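You operate a simulated robot arm through the tools that you are given. There is no shell and no other tool. Be economical: measure what you need, move in short steps, check, and stop when the job is done.

The job below is to be done with a simulated robot arm. You get a single attempt, and the scene is never put back.

TASK
Put the red brush from the steel ledge under the taps in the yellow crate. Open the left lasting drawer, fetch the brass brush and set it in the inside of the left lasting drawer and shut the drawer again. Put one of the steel pins from the top of the steel bench on top of the blue cartridge. Stack the big paint jar marked "RED" from the top of the steel bench on top of the big paint jar marked "white". Stack the tin marked "WAX 3" from the third shelf from the top of the mould rack on top of the tin labelled "WAX 2". Turn the brass knob to 2. Open the dust drawer. Do these in any order.
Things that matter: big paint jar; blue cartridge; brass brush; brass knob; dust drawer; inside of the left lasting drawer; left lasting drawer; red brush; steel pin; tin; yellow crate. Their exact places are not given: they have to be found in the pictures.

Only the result counts: the job must be done as asked and must still hold three seconds after the hand-in. Knocking over, shifting, dropping, spilling or breaking anything else fails it.

THE ROBOT
A 6-joint arm with a two-finger parallel gripper on a trunk, on a base that drives. Base frame: it is fixed to the floor where the robot stands at the start and does not move with it; the origin is under the middle of the robot, x ahead of it, y to its left, z up; the surface under the hand at the start is at about z = 760. Units: mm, degrees, N and s.
Its first joint turns from -166.0 to 166.0 degrees. Places, roughly: big paint jar [-9500, 2750, 1000]; blue cartridge (5x5x9 cm) [-9500, 5100, 400]; brass brush (6x3x6 cm) [-9000, 2900, 900]; brass knob [-9400, 500, 700]; dust drawer [-7300, -500, 700]; inside of the left lasting drawer [-9600, -700, 700]; left lasting drawer [-9400, -700, 700]; red brush (12x5x9 cm) [800, 0, 800]; steel pin (2x2x6 cm) [-9000, 2600, 900]; tin [-9750, 1500, 1000]; yellow crate [-1750, 0, 750]. Payload 3.43 kg.
The tool frame sits at the grasp point between the pads (the TCP): z along the fingers, y along the line on which they close. The tips reach 34 mm beyond it. The gripper opens to 128 mm. The fingers are 24 mm wide and 12 mm thick; the gripper's body (48 by 130 mm) begins 96 mm behind the TCP.
Orientation is told as [roll, pitch, yaw] about the base's x, y, z axes, in that order, counted from this pose: with the fingers straight down and closing along the base's y, the tool's x points along the base's -x, its y along +y and its z along -z.

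THE INTERFACE
- The arm moves only by the tool send_rows. Its argument "plan" is a list of rows, each a list of 3 entries, a list of its own where there are three numbers: the shift along the tool's x, y, z in mm, then the turn, a rotation vector about the tool's x, y, z in degrees, then the opening, from 0 (shut) to 1 (fully open). In form: [[[dx, dy, dz], [ax, ay, az], claw], ...]. A call has 1 to 8 rows; each row shifts and turns the commanded pose from where the row before left it, along the tool's axes as they then stand. Rows are played at 5 a second. More than 50 mm and 8.6 degrees between two rows, or a gripper value outside its range, and nothing of the call is played. Where a pose cannot be reached the arm comes as near as it can. A force on the tool above 40 N (or 10 N above the force at the start of the call, whichever is more), or a blocked arm, ends the call early, and 0.2 s more pass. Each finger travels about 153 mm/s and halts on what it meets, pressing with about 22 N; the grip force reading is that of the motor and also rises with nothing between the fingers. The clock runs only during rows and for 0.2 s after the last one: add rows that do not move to give the fingers time. It gives the time, the measured TCP pose, the force on the tool (base axes), the opening and the grip force at its end, in the units of the frame above (readings bear some noise), with the torque about the TCP (base axes, N m) and any sound that the robot's microphone picked up.
- Cameras (640 x 400 px; columns grow to the right, rows downward): "scene" is now at [169.2, 201.9, 1217.5]; the picture's right is [-0.19, -0.98, 0.00], its down [-0.39, 0.07, -0.92] and it looks along [0.90, -0.17, -0.40] (base axes); focal length 262 px, centre (320, 200). "wrist" rides on the gripper at [76, -11, -160] in the tool frame; the picture's right is [0.15, 0.99, 0.00], its down [-0.88, 0.13, -0.46] and it looks along [-0.45, 0.07, 0.89] (tool axes); focal length 234 px, centre (320, 200).
- snapshot(camera): a new picture of that camera. No time passes.
- steer(legs): drives the robot by 1 to 6 legs, each [ahead, left, turn to the left] in mm, mm and degrees, along the robot's own axes; the way and the turn of a leg run together, so that a leg with both is an arc; at most 1500 mm and 180 degrees a leg. The arm and the cameras ride along, it lands a little off, and it stops where it bumps. It gives what a move gives.
- head_to(pan, tilt): turns the head with the scene camera to pan (to the left, within 143 degrees either way) and tilt (down, from -29 to 69), counted from straight ahead of the robot. It gives what a move gives.
- pixel_to_xyz(camera, pixels): for up to 12 pixels [column, row] of the newest picture of that camera ("zoom" is the newest enlarged one), the place [x, y, z] in the base frame of the surface seen there, good to about 2 mm. No time passes.
- close_up(camera, box): a new picture of the part [left, top, right, bottom] of that camera's present view, enlarged. No time passes.
- sign_off(): hands the job in; it is judged then, once.

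Keep the steps short. Do not move on a guess: measure, check each grasp and each placing, and mend mistakes. In all there are 138 turns and 154 pictures (those below and enlarged ones count). Leave the gripper open and the arm clear of the work at the hand-in unless told otherwise, and finish with a single line.

The tools are called as a command line: name --argument value ..., lists and objects as JSON in quotes. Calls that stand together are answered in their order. send_rows: Moves the arm, as the interface text tells. Its arguments: {"type":"object","properties":{"plan":{"type":"array","items":{"type":"array"}}},"required":["plan"]} The other tools are called the same way: steer (legs) drives the base; head_to (pan, tilt) turns the head that bears the scene camera; snapshot (camera) takes a picture; pixel_to_xyz (camera, pixels) gives the place of the surface under pixels of a picture; close_up (camera, box) takes an enlarged picture of a part of a camera's view; sign_off () hands the job in.

At the start:

```text
t: 0.0
position: [785.6, -52.1, 1054.7]
orientation: [0.0, 0.0, -0.1]
contact_force: [0.3, -0.7, -0.3]
wrist_torque: [-0.02, 0.03, -0.03]
opening: 128.2
grip_force: 0.1
robot x, y, heading: [-0.5, 0.1, 0.1]
head pan, tilt: [-10.7, 23.6]
```

scene: 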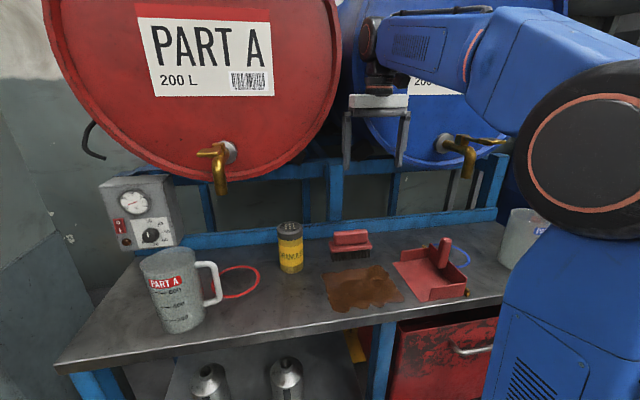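
wrist: 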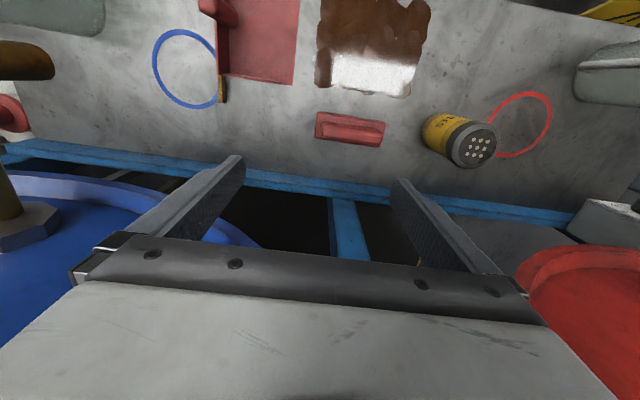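

I see the red brush at about (350,243) in the scene picture, behind a brown spill. I'll measure it.

close_up --camera "scene" --box '[260, 200, 480, 320]'

pixel_to_xyz --camera "scene" --pixels '[[350, 235], [335, 243], [370, 241], [350, 255], [334, 258], [372, 254], [350, 290], [290, 228], [440, 250], [350, 212]]'

pixel_to_xyz --camera "wrist" --pixels '[[320, 118], [383, 128], [316, 138], [378, 144], [350, 128]]'

```text
2.91 times, centred on (370, 260) of scene
```

zoom: 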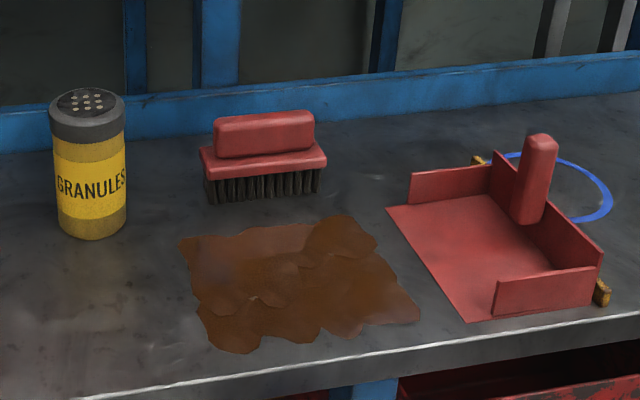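

```text
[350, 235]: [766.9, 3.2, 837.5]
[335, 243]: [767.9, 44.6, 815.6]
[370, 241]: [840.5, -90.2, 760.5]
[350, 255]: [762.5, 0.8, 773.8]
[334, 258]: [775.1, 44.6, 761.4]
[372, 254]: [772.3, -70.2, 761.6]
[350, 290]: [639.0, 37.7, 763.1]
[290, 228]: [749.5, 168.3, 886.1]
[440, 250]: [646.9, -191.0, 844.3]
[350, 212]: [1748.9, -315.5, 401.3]
```

```text
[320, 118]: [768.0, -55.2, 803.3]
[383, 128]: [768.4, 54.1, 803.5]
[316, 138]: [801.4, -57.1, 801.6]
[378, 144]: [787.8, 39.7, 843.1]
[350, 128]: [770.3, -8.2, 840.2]
```

The brush lies along y with its handle top at z≈843. Before lowering I'll check how near the barrels and taps are, and get the handle's ends.

pixel_to_xyz --camera "scene" --pixels '[[218, 152], [220, 190], [260, 165], [330, 100], [150, 120], [462, 145], [468, 170], [440, 130], [425, 155]]'

close_up --camera "wrist" --box '[280, 80, 440, 180]'

pixel_to_xyz --camera "zoom" --pixels '[[162, 155], [165, 200], [400, 190], [395, 225], [280, 170], [280, 210], [280, 190], [155, 180], [405, 210]]'

```text
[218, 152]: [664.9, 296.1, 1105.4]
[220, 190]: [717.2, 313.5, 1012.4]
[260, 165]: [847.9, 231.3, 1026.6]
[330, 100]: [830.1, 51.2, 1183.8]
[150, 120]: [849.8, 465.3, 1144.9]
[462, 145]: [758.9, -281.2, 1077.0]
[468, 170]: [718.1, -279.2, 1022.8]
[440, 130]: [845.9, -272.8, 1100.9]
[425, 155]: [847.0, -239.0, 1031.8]
```

```text
4.00 times, centred on (360, 130) of wrist
```

zoom: 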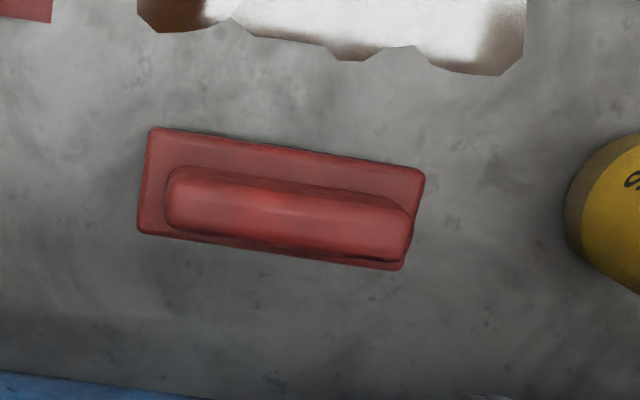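

```text
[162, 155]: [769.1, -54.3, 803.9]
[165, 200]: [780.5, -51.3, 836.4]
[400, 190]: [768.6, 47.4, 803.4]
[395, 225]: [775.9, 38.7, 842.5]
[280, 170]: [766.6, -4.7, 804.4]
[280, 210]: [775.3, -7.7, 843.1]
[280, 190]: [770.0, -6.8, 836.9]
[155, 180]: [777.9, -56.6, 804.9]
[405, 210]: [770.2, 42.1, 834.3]
```

Handle spans y −52…43, x ≈767–800, top at 843; barrels start at x≈830–848. I can grip it lengthwise (≈95 mm) without turning. First centre over it and descend partly.

send_rows --plan '[[[1, 47, 0], [0, 0, 0], 1], [[0, 0, 45], [0, 0, 0], 1], [[0, 0, 45], [0, 0, 0], 1], [[0, 0, 40], [0, 0, 0], 1], [[0, 0, 0], [0, 0, 0], 1]]'

snapshot --camera "wrist"

snapshot --camera "scene"

```text
t: 1.2
position: [783.6, -2.0, 923.0]
orientation: [0.0, 0.0, 0.1]
contact_force: [0.4, 0.3, -0.7]
wrist_torque: [-0.02, 0.0, -0.01]
opening: 128.0
grip_force: 0.0
robot x, y, heading: [-4.8, 3.2, -0.1]
head pan, tilt: [-10.7, 23.6]
```

```text
149 pictures are left
```

wrist: 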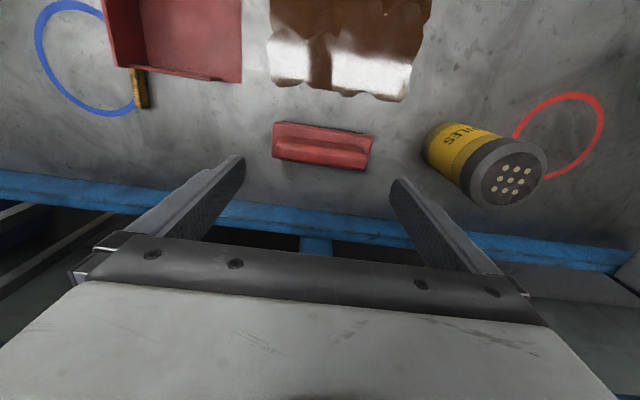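

```text
148 pictures are left
```

scene: 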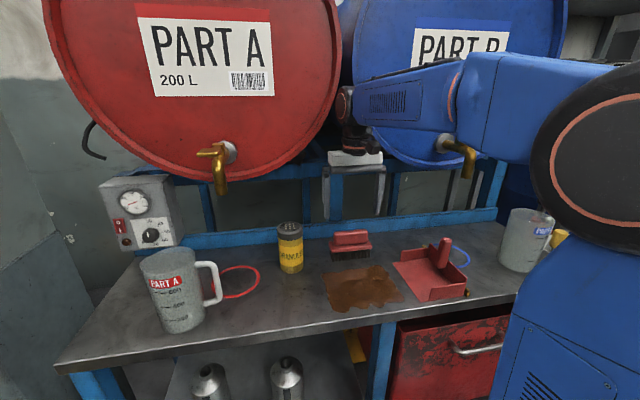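

Aligned; the granules shaker is clear. Descend to z≈841 and shut on the handle.

send_rows --plan '[[[0, -2.5, 40], [0, 0, 0], 1], [[0, 0, 41], [0, 0, 0], 1], [[0, 0, 0], [0, 0, 0], 1], [[0, 0, 0], [0, 0, 0], 0.5], [[0, 0, 0], [0, 0, 0], 0.5], [[0, 0, 0], [0, 0, 0], 0.5]]'

snapshot --camera "wrist"

```text
t: 2.6
position: [782.5, -6.3, 842.2]
orientation: [0.0, 0.0, 0.0]
contact_force: [0.2, -0.2, -1.1]
wrist_torque: [0.07, -0.04, -0.06]
opening: 99.2
grip_force: 21.9
robot x, y, heading: [-2.1, -1.0, 0.1]
head pan, tilt: [-10.7, 23.6]
```

```text
147 pictures are left
```

wrist: 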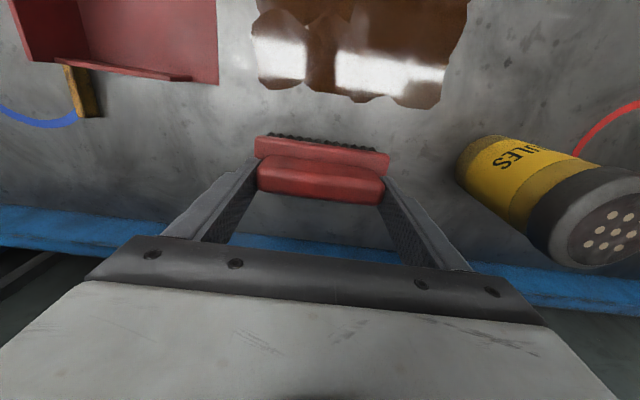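

The grip stopped at 99 mm with 22 N: handle held. Lift straight up and draw back a bit.

send_rows --plan '[[[0, 0, -40], [0, 0, 0], 0.5], [[0, 0, -45], [0, 0, 0], 0.5], [[0, 0, -45], [0, 0, 0], 0.5], [[30, 0, -35], [0, 0, 0], 0.5], [[45, 0, 0], [0, 0, 0], 0.5], [[45, 0, 0], [0, 0, 0], 0.5], [[45, 0, 0], [0, 0, 0], 0.5], [[45, 0, 0], [0, 0, 0], 0.5]]'

snapshot --camera "wrist"

head_to --pan 143 --tilt 15

snapshot --camera "scene"

```text
t: 4.4
position: [575.4, -7.4, 1006.8]
orientation: [0.0, 0.1, 0.0]
contact_force: [0.7, 0.7, -1.6]
wrist_torque: [0.01, 0.07, 0.0]
opening: 99.4
grip_force: 22.4
robot x, y, heading: [-2.0, -2.1, 0.0]
head pan, tilt: [-10.7, 23.6]
```

```text
146 pictures are left
```

wrist: 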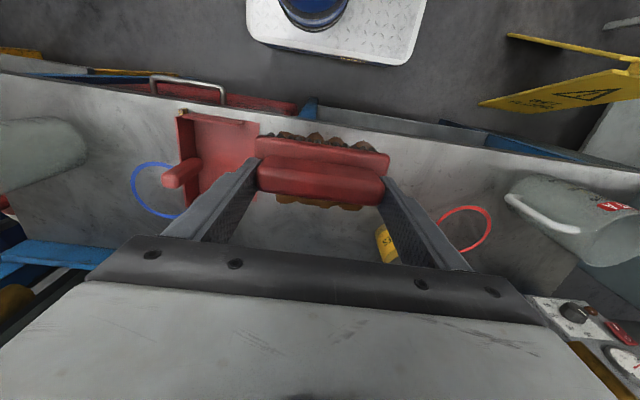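

```text
t: 6.8
position: [574.5, -6.6, 1007.1]
orientation: [0.1, -0.1, 0.0]
contact_force: [-0.2, 0.0, -0.8]
wrist_torque: [0.04, 0.01, 0.02]
opening: 99.4
grip_force: 21.8
robot x, y, heading: [1.5, 1.7, -0.0]
head pan, tilt: [143.0, 15.0]
```

```text
145 pictures are left
```

scene: 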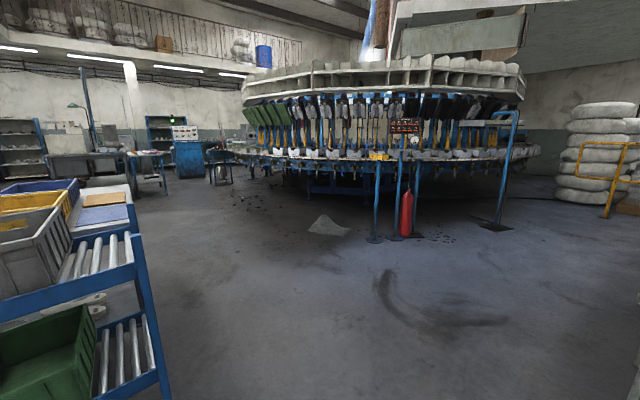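

Brush is held firmly. The yellow crate is on the blue cart behind me (left edge of view). I'll look over the other shoulder too before driving.

pixel_to_xyz --camera "scene" --pixels '[[60, 195], [10, 205], [100, 200], [130, 260], [165, 395], [330, 225], [160, 345], [70, 180]]'

head_to --pan -143 --tilt 15

snapshot --camera "scene"

```text
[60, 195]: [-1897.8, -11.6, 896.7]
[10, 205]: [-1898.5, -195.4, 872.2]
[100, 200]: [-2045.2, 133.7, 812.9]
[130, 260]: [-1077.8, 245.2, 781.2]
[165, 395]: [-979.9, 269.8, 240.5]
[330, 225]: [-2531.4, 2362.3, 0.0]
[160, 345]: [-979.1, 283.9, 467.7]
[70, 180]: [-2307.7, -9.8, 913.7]
```

```text
t: 10.7
position: [574.9, -6.8, 1006.7]
orientation: [0.1, 0.0, 0.1]
contact_force: [-0.7, 0.2, -1.8]
wrist_torque: [-0.03, -0.01, 0.03]
opening: 99.6
grip_force: 21.7
robot x, y, heading: [3.3, 1.1, 0.2]
head pan, tilt: [-143.0, 15.0]
```

```text
144 pictures are left
```

scene: 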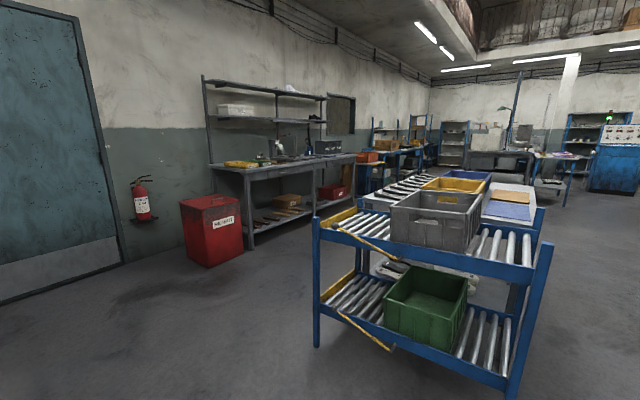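

The roller cart runs away from me: grey crate first, then yellow, then blue. I'll measure its extent.

close_up --camera "scene" --box '[300, 150, 560, 312]'

pixel_to_xyz --camera "scene" --pixels '[[315, 220], [545, 247], [395, 205], [480, 193], [455, 184], [420, 187], [484, 192], [443, 178], [467, 208], [540, 212], [245, 165], [240, 250]]'

```text
2.46 times, centred on (430, 231) of scene
```

zoom: 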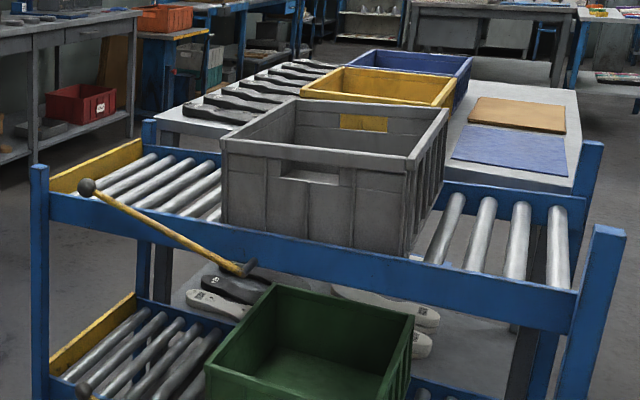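

```text
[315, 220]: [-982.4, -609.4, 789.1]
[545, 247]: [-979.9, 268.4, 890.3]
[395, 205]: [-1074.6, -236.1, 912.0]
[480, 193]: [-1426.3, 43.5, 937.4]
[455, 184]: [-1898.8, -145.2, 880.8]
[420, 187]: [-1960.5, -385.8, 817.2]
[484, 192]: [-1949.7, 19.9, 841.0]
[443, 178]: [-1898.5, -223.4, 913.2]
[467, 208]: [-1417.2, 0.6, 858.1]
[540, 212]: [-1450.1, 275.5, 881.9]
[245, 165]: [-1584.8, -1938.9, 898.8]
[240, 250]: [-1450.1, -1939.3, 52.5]
```

Roller cart: x −980…−1450; behind it a table with the yellow crate around (−1750,−110). I'll back off, turn right to face −y, back to y≈950 and slide to x≈−1750.

steer --legs '[[-400, 0, 0], [0, 0, -90], [-950, 0, 0]]'

head_to --pan -40 --tilt 20

snapshot --camera "scene"

```text
t: 21.6
position: [-405.0, 368.8, 1006.9]
orientation: [0.0, -0.1, -91.1]
contact_force: [-0.9, -0.7, -1.8]
wrist_torque: [-0.05, 0.01, 0.0]
opening: 99.5
grip_force: 21.5
robot x, y, heading: [-387.7, 947.9, -91.0]
head pan, tilt: [-143.0, 15.0]
```

```text
t: 23.4
position: [-405.9, 370.1, 1008.4]
orientation: [0.0, 0.0, -91.1]
contact_force: [0.0, 0.3, -1.7]
wrist_torque: [-0.04, 0.03, 0.01]
opening: 99.5
grip_force: 21.9
robot x, y, heading: [-387.8, 947.0, -91.2]
head pan, tilt: [-40.0, 20.0]
```

```text
142 pictures are left
```

scene: 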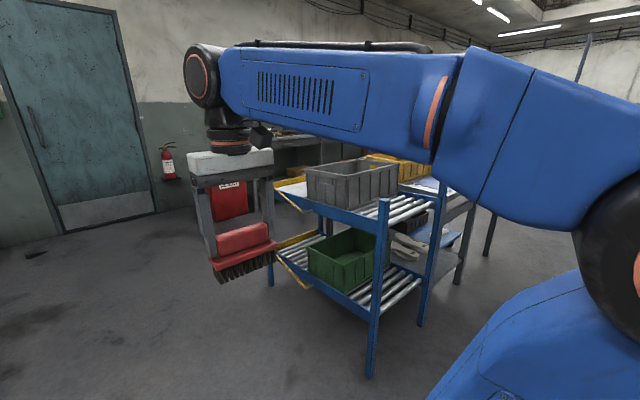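

Way is clear. Slide right (−x) by about 1360, straightening the heading, then look.

steer --legs '[[0, -1360, 1]]'

head_to --pan 15 --tilt 25

snapshot --camera "scene"

snapshot --camera "wrist"

```text
t: 30.1
position: [-1755.0, 388.5, 1007.6]
orientation: [0.0, 0.0, -90.6]
contact_force: [-0.3, 0.9, -1.3]
wrist_torque: [0.02, 0.0, -0.02]
opening: 99.3
grip_force: 21.9
robot x, y, heading: [-1743.9, 963.4, -90.5]
head pan, tilt: [-40.0, 20.0]
```

```text
t: 31.4
position: [-1754.9, 389.1, 1007.7]
orientation: [0.0, 0.0, -90.5]
contact_force: [-0.6, -0.3, 0.0]
wrist_torque: [-0.02, -0.01, 0.0]
opening: 99.7
grip_force: 22.0
robot x, y, heading: [-1741.1, 964.0, -90.6]
head pan, tilt: [15.0, 25.0]
```

```text
141 pictures are left
```

scene: 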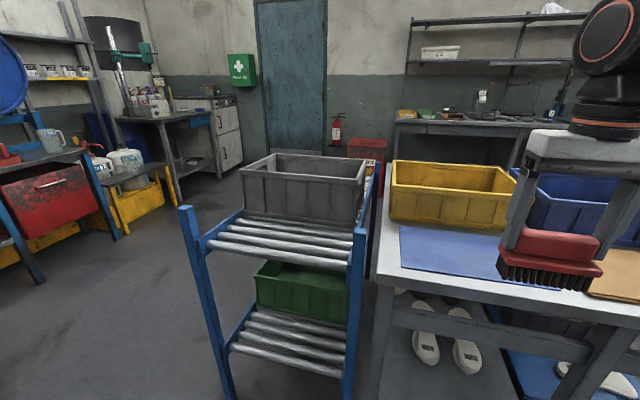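

```text
140 pictures are left
```

wrist: 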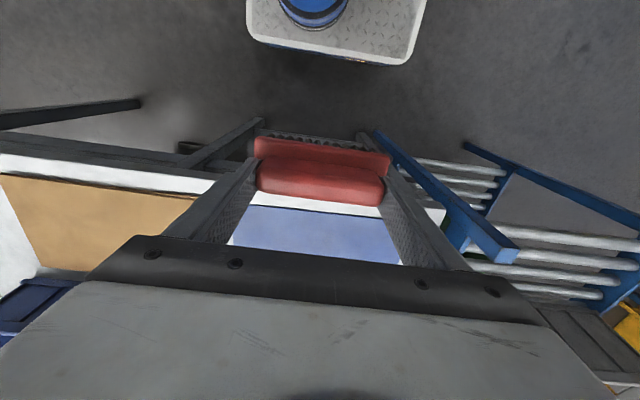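

Yellow crate is visible at (450,190). Measure its rim corners, its floor and the table edge.

pixel_to_xyz --camera "scene" --pixels '[[393, 187], [507, 197], [395, 161], [514, 170], [430, 180], [480, 178], [450, 210], [382, 278], [450, 292], [450, 245], [540, 200], [460, 170]]'

close_up --camera "scene" --box '[370, 140, 530, 240]'

```text
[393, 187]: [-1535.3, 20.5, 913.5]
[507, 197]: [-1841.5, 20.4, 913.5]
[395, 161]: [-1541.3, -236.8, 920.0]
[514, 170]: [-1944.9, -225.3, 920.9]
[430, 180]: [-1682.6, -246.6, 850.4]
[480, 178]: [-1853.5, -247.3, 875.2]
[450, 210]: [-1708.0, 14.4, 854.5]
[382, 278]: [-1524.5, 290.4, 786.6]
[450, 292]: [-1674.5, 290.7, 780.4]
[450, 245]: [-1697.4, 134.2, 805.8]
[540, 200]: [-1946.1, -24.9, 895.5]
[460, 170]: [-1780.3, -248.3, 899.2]
```

```text
4.00 times, centred on (450, 190) of scene
```

zoom: 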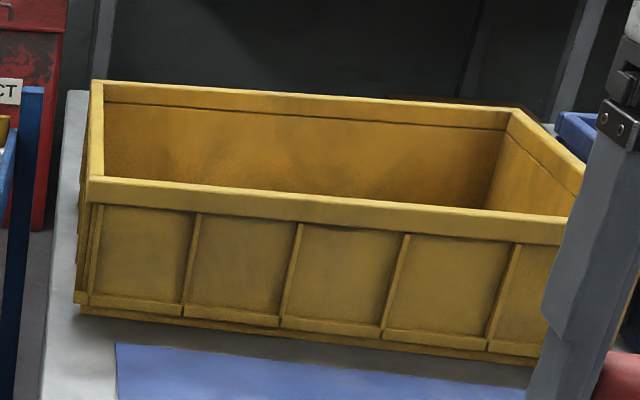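

Crate inside: x −1550…−1925, y −240…5, rim z 920. Raise the brush 60 mm, drive 280 ahead and check.

send_rows --plan '[[[0, 0, -35], [0, 0, 0], 0.5], [[0, 0, -35], [0, 0, 0], 0.5]]'

steer --legs '[[280, 0, 0.6]]'

```text
t: 32.0
position: [-1754.6, 389.6, 1080.0]
orientation: [0.0, 0.0, -90.6]
contact_force: [0.6, 0.6, -1.3]
wrist_torque: [0.03, -0.02, 0.03]
opening: 99.7
grip_force: 21.8
robot x, y, heading: [-1741.7, 965.1, -90.6]
head pan, tilt: [15.0, 25.0]
```

```text
t: 33.9
position: [-1752.1, 133.0, 1077.5]
orientation: [0.0, 0.1, -89.8]
contact_force: [0.4, -0.8, -1.5]
wrist_torque: [0.01, 0.02, -0.01]
opening: 99.6
grip_force: 22.3
robot x, y, heading: [-1749.4, 709.5, -89.7]
head pan, tilt: [15.0, 25.0]
stopped in leg 1: the robot was blocked; the commanded pose is now the measured one
```

It stopped gently at the table (y≈709); the reach of ~825 is fine. Move the arm forward over the crate.

send_rows --plan '[[[-48, 4, 0], [0, 0, 0], 0.5], [[-48, 4, 0], [0, 0, 0], 0.5], [[-48, 4, 0], [0, 0, 0], 0.5], [[-48, 4, 0], [0, 0, 0], 0.5], [[-48, 0, 0], [0, 0, 0], 0.5], [[0, 0, 0], [0, 0, 0], 0.5]]'

snapshot --camera "scene"

snapshot --camera "wrist"

```text
t: 35.3
position: [-1734.9, -106.6, 1078.2]
orientation: [0.0, 0.1, -89.8]
contact_force: [-0.4, 0.1, -1.1]
wrist_torque: [-0.04, -0.01, -0.03]
opening: 99.6
grip_force: 22.1
robot x, y, heading: [-1743.8, 710.6, -89.6]
head pan, tilt: [15.0, 25.0]
```

```text
138 pictures are left
```

scene: 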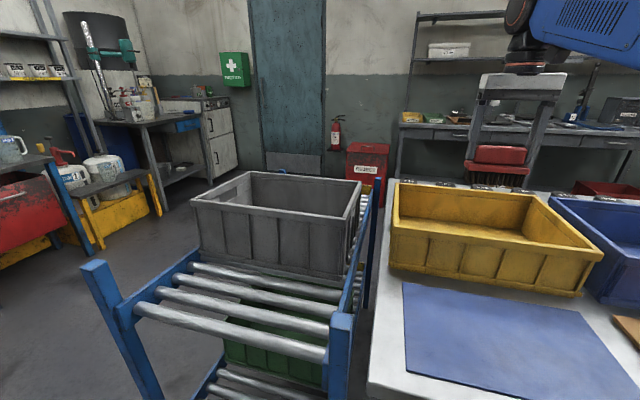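

```text
137 pictures are left
```

wrist: 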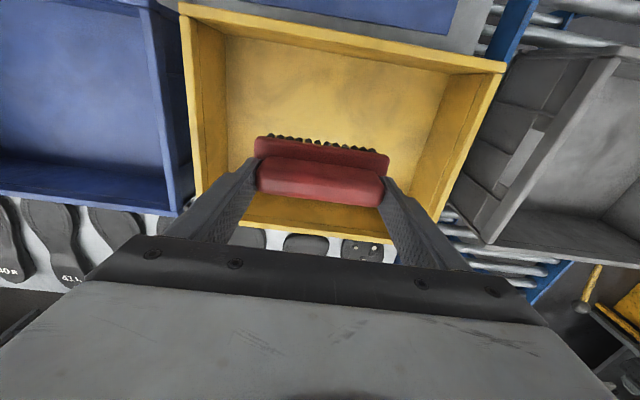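

Check the crate's floor height and rim from the wrist view, then lower.

pixel_to_xyz --camera "wrist" --pixels '[[340, 90], [330, 200], [190, 10], [500, 68], [198, 190], [340, 218], [250, 110], [420, 110]]'

```text
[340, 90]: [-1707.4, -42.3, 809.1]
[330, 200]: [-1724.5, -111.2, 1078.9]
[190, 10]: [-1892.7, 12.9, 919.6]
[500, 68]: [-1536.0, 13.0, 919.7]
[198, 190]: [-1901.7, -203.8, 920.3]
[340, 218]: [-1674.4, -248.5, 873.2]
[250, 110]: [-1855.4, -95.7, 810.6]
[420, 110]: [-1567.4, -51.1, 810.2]
```

Floor at z≈810, so the TCP should end at ≈894. Lower 180.

send_rows --plan '[[[0, 12, 45], [0, 0, 0], 0.5], [[0, 0, 45], [0, 0, 0], 0.5], [[0, 0, 45], [0, 0, 0], 0.5], [[0, 0, 40], [0, 0, 0], 0.5], [[0, 0, 0], [0, 0, 0], 0.5]]'

send_rows --plan '[[[0, 0, 4], [0, 0, 0], 0.5], [[0, 0, 3], [0, 0, 0], 0.5], [[0, 0, 3], [0, 0, 0], 0.5]]'

```text
t: 36.5
position: [-1719.8, -104.8, 902.7]
orientation: [0.0, 0.1, -89.8]
contact_force: [-0.1, 0.9, -1.9]
wrist_torque: [-0.03, 0.02, 0.01]
opening: 99.3
grip_force: 21.9
robot x, y, heading: [-1744.6, 709.0, -89.7]
head pan, tilt: [15.0, 25.0]
```

```text
t: 37.3
position: [-1721.8, -104.9, 892.7]
orientation: [0.0, 0.2, -89.9]
contact_force: [0.5, -0.3, -0.9]
wrist_torque: [0.0, -0.02, -0.01]
opening: 99.8
grip_force: 22.5
robot x, y, heading: [-1745.2, 710.9, -89.6]
head pan, tilt: [15.0, 25.0]
```

No contact yet. A few small steps more.

send_rows --plan '[[[0, 0, 2], [0, 0, 0], 0.5], [[0, 0, 2], [0, 0, 0], 0.5]]'

snapshot --camera "wrist"

```text
t: 37.9
position: [-1722.1, -105.9, 889.1]
orientation: [0.0, 0.0, -89.8]
contact_force: [4.1, 1.5, 15.0]
wrist_torque: [-0.01, -0.19, -0.04]
opening: 99.5
grip_force: 21.4
robot x, y, heading: [-1746.7, 710.3, -89.8]
head pan, tilt: [15.0, 25.0]
```

```text
136 pictures are left
```

wrist: 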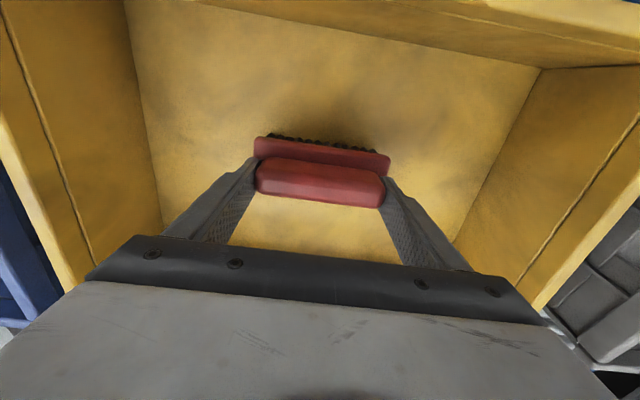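

Contact 15 N: the brush rests on the floor. Ease 1 mm up, open, rise straight out, then pull back.

send_rows --plan '[[[0, 0, -1], [0, 0, 0], 0.6], [[0, 0, 0], [0, 0, 0], 1], [[0, 0, 0], [0, 0, 0], 1], [[0, 0, -45], [0, 0, 0], 1], [[0, 0, -50], [0, 0, 0], 1], [[0, 0, -50], [0, 0, 0], 1], [[0, 0, -50], [0, 0, 0], 1], [[0, 0, 0], [0, 0, 0], 1]]'

snapshot --camera "wrist"

```text
t: 39.7
position: [-1722.7, -106.7, 1085.2]
orientation: [0.0, 0.2, -89.9]
contact_force: [0.2, 0.5, -0.3]
wrist_torque: [-0.04, 0.0, -0.03]
opening: 128.0
grip_force: 0.0
robot x, y, heading: [-1748.7, 707.7, -90.1]
head pan, tilt: [15.0, 25.0]
```

```text
135 pictures are left
```

wrist: 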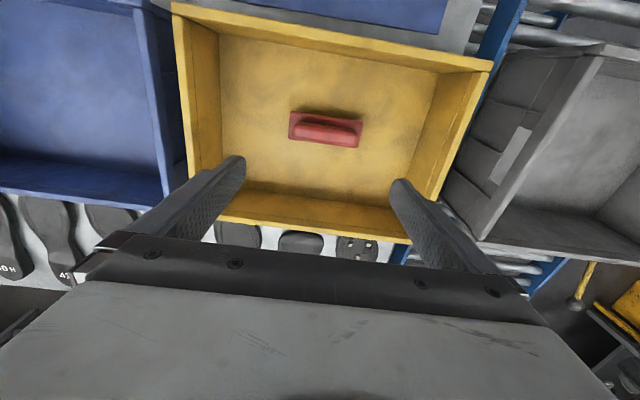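

Brush stands in the crate. Pull the arm back, back off the table, turn to face −x and look ahead.

send_rows --plan '[[[50, 0, 0], [0, 0, 0], 1], [[50, 0, 0], [0, 0, 0], 1], [[50, 0, 0], [0, 0, 0], 1], [[50, 0, 0], [0, 0, 0], 1], [[50, 0, 0], [0, 0, 0], 1], [[50, 0, 0], [0, 0, 0], 1], [[50, 0, 0], [0, 0, 0], 1]]'

steer --legs '[[-450, 0, 0], [0, 0, -90]]'

head_to --pan 0 --tilt 12

snapshot --camera "scene"

```text
t: 41.3
position: [-1723.7, 245.4, 1083.0]
orientation: [-0.1, 0.1, -89.9]
contact_force: [-0.5, -0.5, 0.2]
wrist_torque: [0.04, 0.03, 0.01]
opening: 128.1
grip_force: 0.1
robot x, y, heading: [-1745.1, 707.2, -89.9]
head pan, tilt: [15.0, 25.0]
```

```text
t: 47.9
position: [-2213.7, 1143.4, 1084.6]
orientation: [0.0, 0.1, -179.8]
contact_force: [-0.4, -0.1, -0.3]
wrist_torque: [0.0, 0.0, -0.01]
opening: 127.8
grip_force: 0.1
robot x, y, heading: [-1747.5, 1167.2, -179.6]
head pan, tilt: [15.0, 25.0]
```

```text
t: 48.6
position: [-2213.3, 1143.4, 1084.6]
orientation: [0.1, 0.0, -179.8]
contact_force: [0.5, -0.3, 0.7]
wrist_torque: [0.01, -0.01, 0.03]
opening: 128.0
grip_force: 0.0
robot x, y, heading: [-1750.4, 1173.6, -179.9]
head pan, tilt: [0.0, 12.0]
```

```text
134 pictures are left
```

scene: 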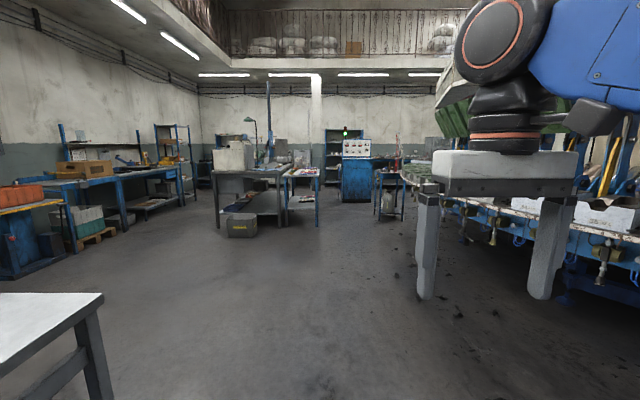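

The way ahead is open floor. Measure the bench with the machine (probable dust drawer), the blue cabinet (knob?) and others.

close_up --camera "scene" --box '[150, 110, 440, 250]'

pixel_to_xyz --camera "scene" --pixels '[[235, 160], [250, 200], [358, 165], [305, 180], [240, 225], [320, 225], [390, 180], [350, 110], [480, 225], [345, 150], [415, 195], [100, 290]]'

```text
2.21 times, centred on (295, 180) of scene
```

zoom: 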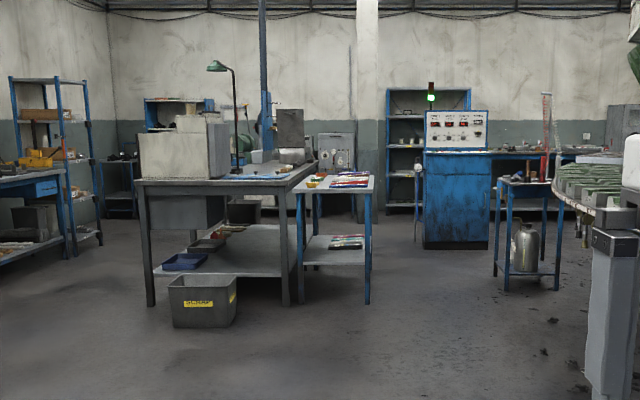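

```text
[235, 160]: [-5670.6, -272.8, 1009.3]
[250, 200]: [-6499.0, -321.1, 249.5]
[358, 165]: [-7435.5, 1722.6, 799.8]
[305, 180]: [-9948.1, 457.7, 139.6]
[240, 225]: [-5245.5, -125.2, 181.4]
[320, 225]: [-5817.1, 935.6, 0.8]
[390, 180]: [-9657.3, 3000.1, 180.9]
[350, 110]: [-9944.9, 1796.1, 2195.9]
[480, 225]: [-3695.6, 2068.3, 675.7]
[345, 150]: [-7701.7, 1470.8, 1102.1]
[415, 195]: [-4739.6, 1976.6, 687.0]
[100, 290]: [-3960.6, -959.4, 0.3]
```

Drive 2700 ahead down the open aisle, then look again.

steer --legs '[[1400, 0, 0], [1300, 0, 0]]'

snapshot --camera "scene"

```text
t: 61.7
position: [-4911.0, 1157.8, 1083.4]
orientation: [0.0, 0.2, 179.7]
contact_force: [0.3, 0.5, -1.0]
wrist_torque: [-0.01, 0.0, 0.01]
opening: 128.0
grip_force: 0.0
robot x, y, heading: [-4450.5, 1179.0, 179.9]
head pan, tilt: [0.0, 12.0]
```

```text
132 pictures are left
```

scene: 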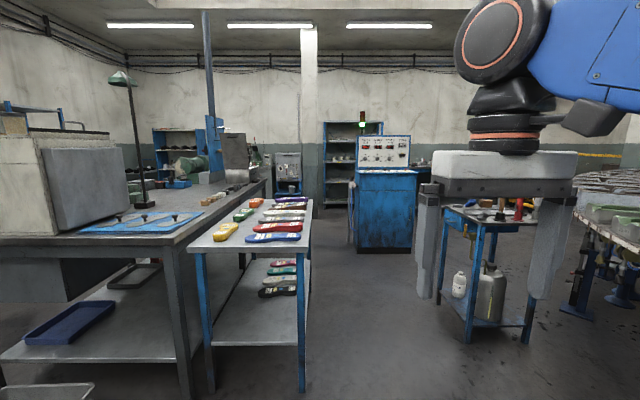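

pixel_to_xyz --camera "scene" --pixels '[[300, 240], [312, 200], [265, 180], [480, 300], [470, 340], [360, 250], [412, 250], [530, 330], [290, 165], [240, 165], [350, 130], [575, 225]]'

close_up --camera "scene" --box '[120, 100, 440, 260]'

```text
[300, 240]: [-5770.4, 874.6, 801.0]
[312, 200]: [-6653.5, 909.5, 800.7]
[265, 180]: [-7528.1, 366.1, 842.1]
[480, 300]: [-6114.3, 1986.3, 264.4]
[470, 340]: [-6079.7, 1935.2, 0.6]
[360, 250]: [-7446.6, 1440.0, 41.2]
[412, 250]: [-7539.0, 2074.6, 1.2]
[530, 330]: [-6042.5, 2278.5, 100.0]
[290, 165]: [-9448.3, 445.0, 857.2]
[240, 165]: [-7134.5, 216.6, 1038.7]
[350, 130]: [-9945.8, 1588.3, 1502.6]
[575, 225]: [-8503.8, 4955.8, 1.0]
```

```text
2.00 times, centred on (280, 180) of scene
```

zoom: 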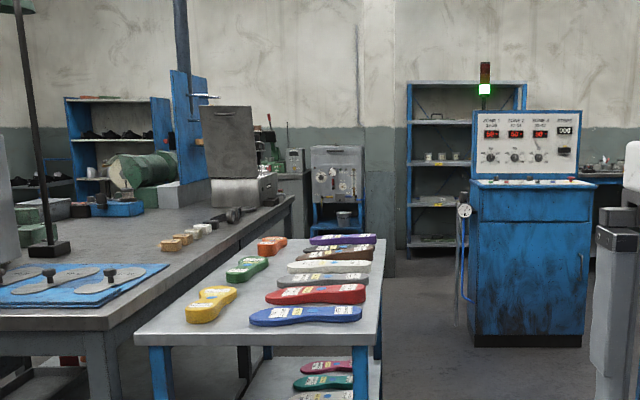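

Let me look down at my own base to learn its footprint before squeezing through the gap.

head_to --pan 40 --tilt 69

snapshot --camera "scene"

snapshot --camera "wrist"

```text
t: 63.0
position: [-4912.3, 1159.0, 1084.7]
orientation: [0.1, 0.2, 179.7]
contact_force: [0.3, 0.1, 1.1]
wrist_torque: [-0.02, 0.01, 0.01]
opening: 128.1
grip_force: 0.1
robot x, y, heading: [-4450.7, 1180.3, 179.4]
head pan, tilt: [40.0, 68.8]
```

```text
130 pictures are left
```

scene: 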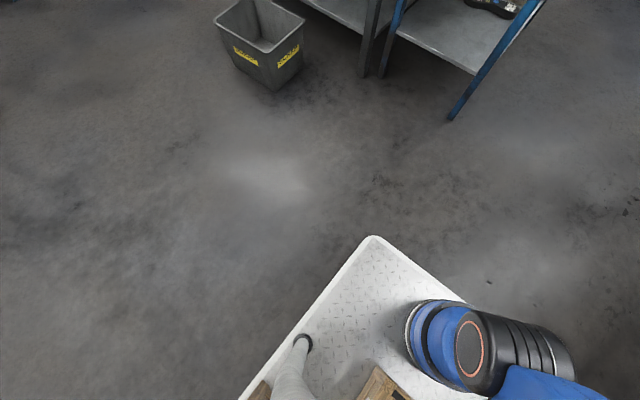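

```text
129 pictures are left
```

wrist: 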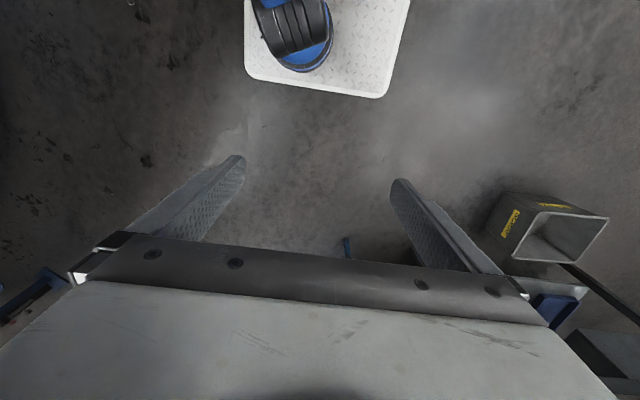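

pixel_to_xyz --camera "scene" --pixels '[[370, 238], [465, 298], [310, 310], [240, 398], [380, 380], [290, 390]]'

pixel_to_xyz --camera "wrist" --pixels '[[250, 80], [378, 94], [405, 10], [290, 80]]'

```text
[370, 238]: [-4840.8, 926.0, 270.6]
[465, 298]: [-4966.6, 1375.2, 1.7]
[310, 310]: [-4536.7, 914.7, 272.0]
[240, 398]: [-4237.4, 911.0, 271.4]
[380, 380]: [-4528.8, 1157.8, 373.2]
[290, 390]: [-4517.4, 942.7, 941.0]
```

```text
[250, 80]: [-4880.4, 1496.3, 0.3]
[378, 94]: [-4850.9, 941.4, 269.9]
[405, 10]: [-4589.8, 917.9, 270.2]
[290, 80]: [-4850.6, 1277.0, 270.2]
```

Base is ±400 long, ±270 wide. I'll pass the side table at y≈1450, turn left 58° and go diagonally between table corner and cabinet.

steer --legs '[[1400, -280, 0], [930, -10, 0], [0, 0, 58]]'

head_to --pan 20 --tilt 20

snapshot --camera "scene"

```text
t: 77.2
position: [-7015.9, 1116.1, 1084.8]
orientation: [0.0, 0.2, -122.6]
contact_force: [0.6, 0.5, 0.0]
wrist_torque: [-0.02, -0.01, -0.01]
opening: 128.1
grip_force: 0.1
robot x, y, heading: [-6786.1, 1521.4, -122.6]
head pan, tilt: [40.0, 68.8]
```

```text
t: 78.4
position: [-7015.5, 1115.3, 1085.3]
orientation: [0.1, 0.0, -122.7]
contact_force: [0.1, -0.6, 0.1]
wrist_torque: [-0.01, 0.0, 0.01]
opening: 127.9
grip_force: 0.0
robot x, y, heading: [-6783.5, 1519.0, -122.9]
head pan, tilt: [20.0, 20.0]
```

```text
128 pictures are left
```

scene: 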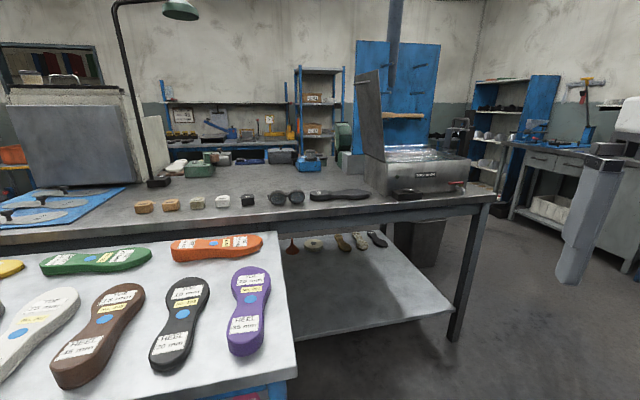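

The workbench with drawers (lasting bench) is at right (545,160). Measure bench corner, drawers and floor.

pixel_to_xyz --camera "scene" --pixels '[[490, 200], [455, 340], [540, 160], [590, 170], [420, 250], [540, 300], [345, 130], [375, 110], [630, 260], [440, 185]]'

close_up --camera "scene" --box '[330, 60, 640, 250]'

```text
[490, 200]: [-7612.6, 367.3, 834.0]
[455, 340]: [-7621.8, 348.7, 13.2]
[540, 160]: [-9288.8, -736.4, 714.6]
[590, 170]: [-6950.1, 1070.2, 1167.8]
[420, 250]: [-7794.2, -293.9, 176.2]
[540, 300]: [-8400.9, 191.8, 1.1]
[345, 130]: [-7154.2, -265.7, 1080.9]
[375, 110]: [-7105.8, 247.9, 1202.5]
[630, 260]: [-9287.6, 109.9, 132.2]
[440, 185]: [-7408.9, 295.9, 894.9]
```

```text
2.06 times, centred on (485, 155) of scene
```

zoom: 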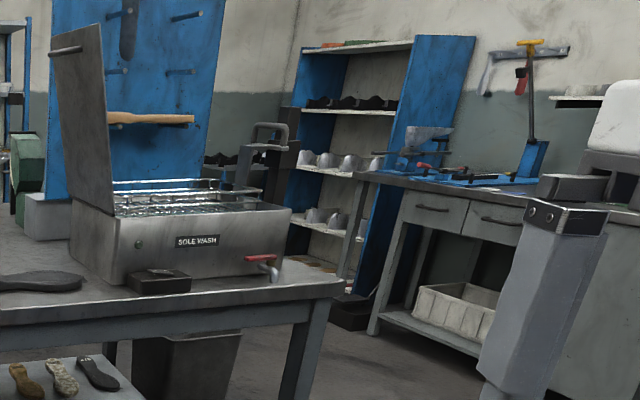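

Advance 600 along the diagonal, turn back to heading 180, then go to about (−8150, 450).

steer --legs '[[600, 0, 0], [0, 0, -57.5], [1000, 250, 0]]'

head_to --pan 0 --tilt 15

snapshot --camera "scene"

head_to --pan 90 --tilt 15

snapshot --camera "scene"

```text
t: 84.0
position: [-7565.7, 975.4, 1084.5]
orientation: [-0.1, 0.1, -169.2]
contact_force: [0.2, -0.6, 0.2]
wrist_torque: [0.0, 0.01, 0.0]
opening: 127.9
grip_force: 0.1
robot x, y, heading: [-7114.6, 1085.3, -168.7]
head pan, tilt: [20.0, 20.0]
stopped in leg 2: the robot was blocked; the commanded pose is now the measured one
```

```text
t: 84.9
position: [-7566.4, 974.7, 1085.1]
orientation: [-0.1, 0.1, -169.1]
contact_force: [-0.4, 0.2, -0.9]
wrist_torque: [0.02, 0.0, -0.01]
opening: 127.8
grip_force: 0.1
robot x, y, heading: [-7113.3, 1084.7, -169.0]
head pan, tilt: [0.0, 15.0]
```

```text
126 pictures are left
```

scene: 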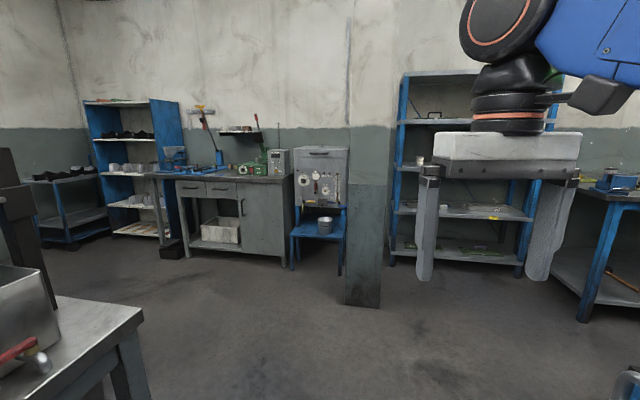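

```text
t: 86.5
position: [-7566.3, 975.2, 1083.8]
orientation: [0.0, 0.0, -169.1]
contact_force: [0.4, 0.0, -0.2]
wrist_torque: [-0.04, 0.03, -0.01]
opening: 127.9
grip_force: 0.0
robot x, y, heading: [-7116.6, 1086.1, -168.9]
head pan, tilt: [90.0, 15.0]
```

```text
125 pictures are left
```

scene: 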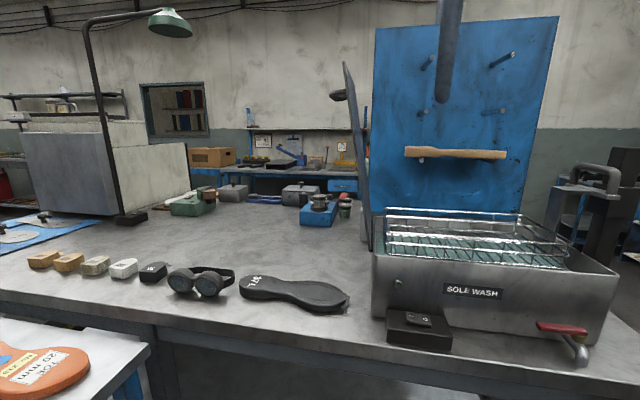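

The turn was stopped when my rear-left corner met the side table. I'll not force it: first look ahead for the pillar's place, and check the side table behind for any change.

head_to --pan 143 --tilt 40

snapshot --camera "scene"

pixel_to_xyz --camera "scene" --pixels '[[320, 200], [200, 200], [320, 300]]'

head_to --pan 0 --tilt 20

close_up --camera "scene" --box '[0, 40, 460, 330]'

pixel_to_xyz --camera "zoom" --pixels '[[480, 345], [525, 345], [290, 195], [260, 200], [305, 215], [340, 210], [440, 160], [165, 160], [110, 335], [600, 280], [480, 200], [460, 180]]'

```text
t: 87.7
position: [-7567.4, 974.4, 1084.7]
orientation: [-0.1, 0.1, -169.1]
contact_force: [0.2, -0.1, 0.0]
wrist_torque: [0.02, 0.0, -0.02]
opening: 127.8
grip_force: 0.1
robot x, y, heading: [-7113.8, 1088.1, -169.0]
head pan, tilt: [143.0, 40.0]
```

```text
124 pictures are left
```

scene: 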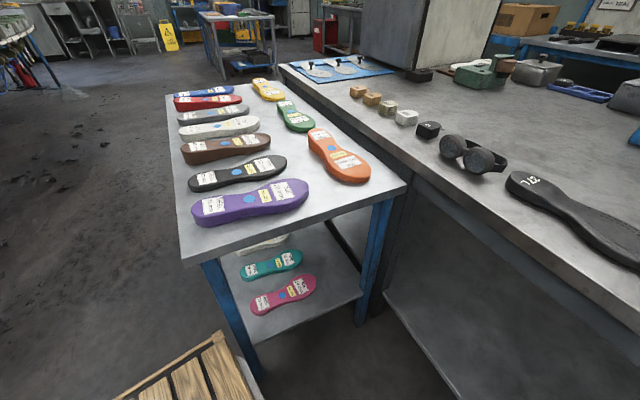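

```text
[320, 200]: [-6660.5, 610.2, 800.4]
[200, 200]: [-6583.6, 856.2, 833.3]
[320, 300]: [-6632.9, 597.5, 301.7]
```

```text
t: 90.0
position: [-7566.7, 976.4, 1085.2]
orientation: [-0.1, 0.1, -169.2]
contact_force: [-0.1, -0.1, 0.6]
wrist_torque: [-0.03, 0.02, 0.03]
opening: 127.9
grip_force: 0.1
robot x, y, heading: [-7114.9, 1084.3, -168.7]
head pan, tilt: [0.0, 20.0]
```

```text
1.38 times, centred on (230, 185) of scene
```

zoom: 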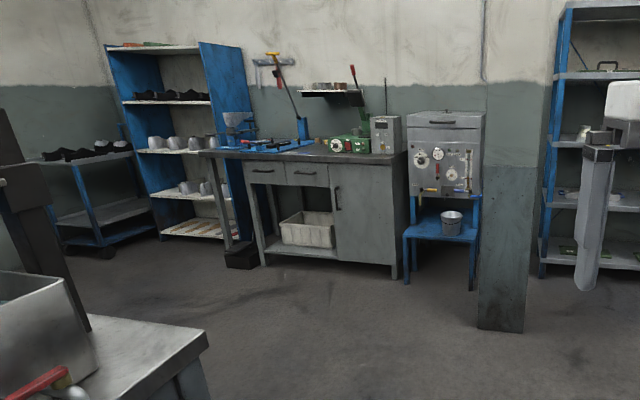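

```text
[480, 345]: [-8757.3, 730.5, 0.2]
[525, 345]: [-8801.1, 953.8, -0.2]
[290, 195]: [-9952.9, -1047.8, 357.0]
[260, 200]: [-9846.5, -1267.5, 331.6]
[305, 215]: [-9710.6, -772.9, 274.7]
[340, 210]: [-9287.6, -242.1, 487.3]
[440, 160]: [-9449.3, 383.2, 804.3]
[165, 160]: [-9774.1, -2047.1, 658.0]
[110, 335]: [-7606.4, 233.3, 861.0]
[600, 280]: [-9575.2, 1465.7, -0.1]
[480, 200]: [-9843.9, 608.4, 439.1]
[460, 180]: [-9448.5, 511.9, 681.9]
```

The table and its lasts look undisturbed. Pull away ahead without turning, then straighten and go to about (−8250, 300), well short of the pillar at (−8780, 730–955).

steer --legs '[[650, 60, 0], [0, 0, -11], [450, 550, 0]]'

head_to --pan 10 --tilt 20

snapshot --camera "scene"

head_to --pan 115 --tilt 18

snapshot --camera "scene"

```text
t: 96.8
position: [-8528.7, 510.7, 1085.5]
orientation: [-0.2, 0.0, -174.3]
contact_force: [-0.2, 0.7, 0.5]
wrist_torque: [0.0, -0.01, 0.01]
opening: 128.0
grip_force: 0.1
robot x, y, heading: [-8070.5, 578.7, -174.3]
head pan, tilt: [0.0, 20.0]
stopped in leg 3: the robot was blocked; the commanded pose is now the measured one
```

```text
t: 97.6
position: [-8529.8, 510.2, 1085.4]
orientation: [0.0, 0.1, -174.4]
contact_force: [0.2, -0.4, 0.5]
wrist_torque: [-0.01, 0.0, 0.02]
opening: 127.8
grip_force: 0.2
robot x, y, heading: [-8067.2, 577.2, -174.6]
head pan, tilt: [10.0, 20.0]
```

```text
122 pictures are left
```

scene: 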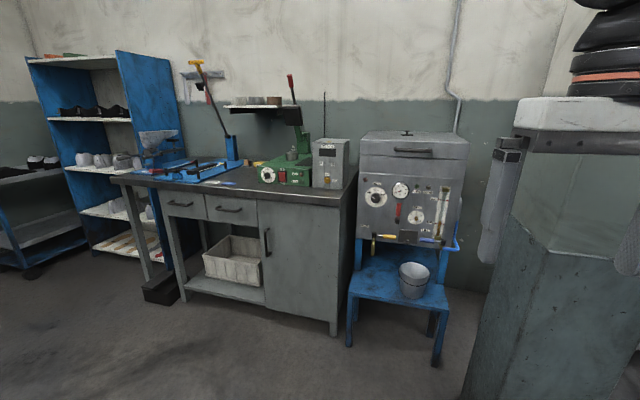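

```text
t: 99.4
position: [-8528.7, 509.4, 1084.8]
orientation: [0.1, 0.0, -174.3]
contact_force: [-0.5, 0.4, 0.0]
wrist_torque: [-0.02, 0.01, -0.03]
opening: 128.0
grip_force: 0.2
robot x, y, heading: [-8068.7, 576.5, -174.6]
head pan, tilt: [115.0, 18.0]
```

```text
121 pictures are left
```

scene: 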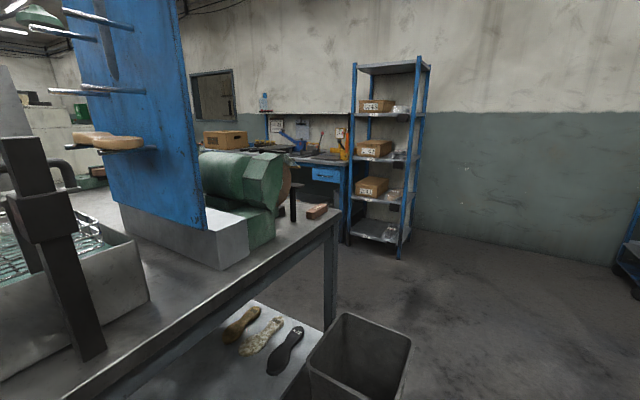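

My rear corner met the bench leg; nothing moved in the picture. Go 330 ahead first, straighten, then slide left to y≈−600 in front of the drawers.

steer --legs '[[330, -20, 0], [0, 0, -5.5], [0, 1130, 0]]'

head_to --pan 0 --tilt 30

snapshot --camera "scene"

head_to --pan 125 --tilt 20

snapshot --camera "scene"

```text
t: 107.5
position: [-8871.1, -592.8, 1084.8]
orientation: [0.1, 0.2, 179.6]
contact_force: [-0.5, 0.3, 0.7]
wrist_torque: [0.03, 0.01, 0.01]
opening: 128.0
grip_force: 0.1
robot x, y, heading: [-8402.9, -578.0, 179.5]
head pan, tilt: [115.0, 18.0]
```

```text
t: 109.5
position: [-8871.8, -593.1, 1084.7]
orientation: [0.0, 0.1, 179.5]
contact_force: [1.1, 1.0, 1.1]
wrist_torque: [0.01, 0.02, -0.01]
opening: 127.9
grip_force: 0.0
robot x, y, heading: [-8410.2, -575.0, 179.5]
head pan, tilt: [0.0, 30.0]
```

```text
120 pictures are left
```

scene: 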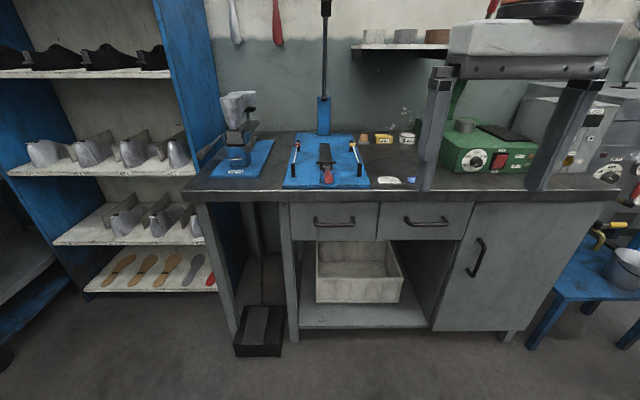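

```text
t: 111.5
position: [-8871.7, -593.2, 1085.0]
orientation: [0.1, 0.1, 179.5]
contact_force: [-0.6, -1.2, -0.6]
wrist_torque: [-0.01, -0.05, 0.0]
opening: 128.1
grip_force: 0.0
robot x, y, heading: [-8407.2, -575.3, 179.8]
head pan, tilt: [125.0, 20.0]
```

```text
119 pictures are left
```

scene: 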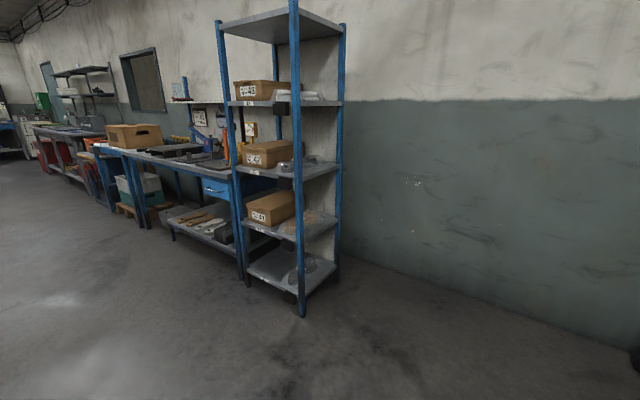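

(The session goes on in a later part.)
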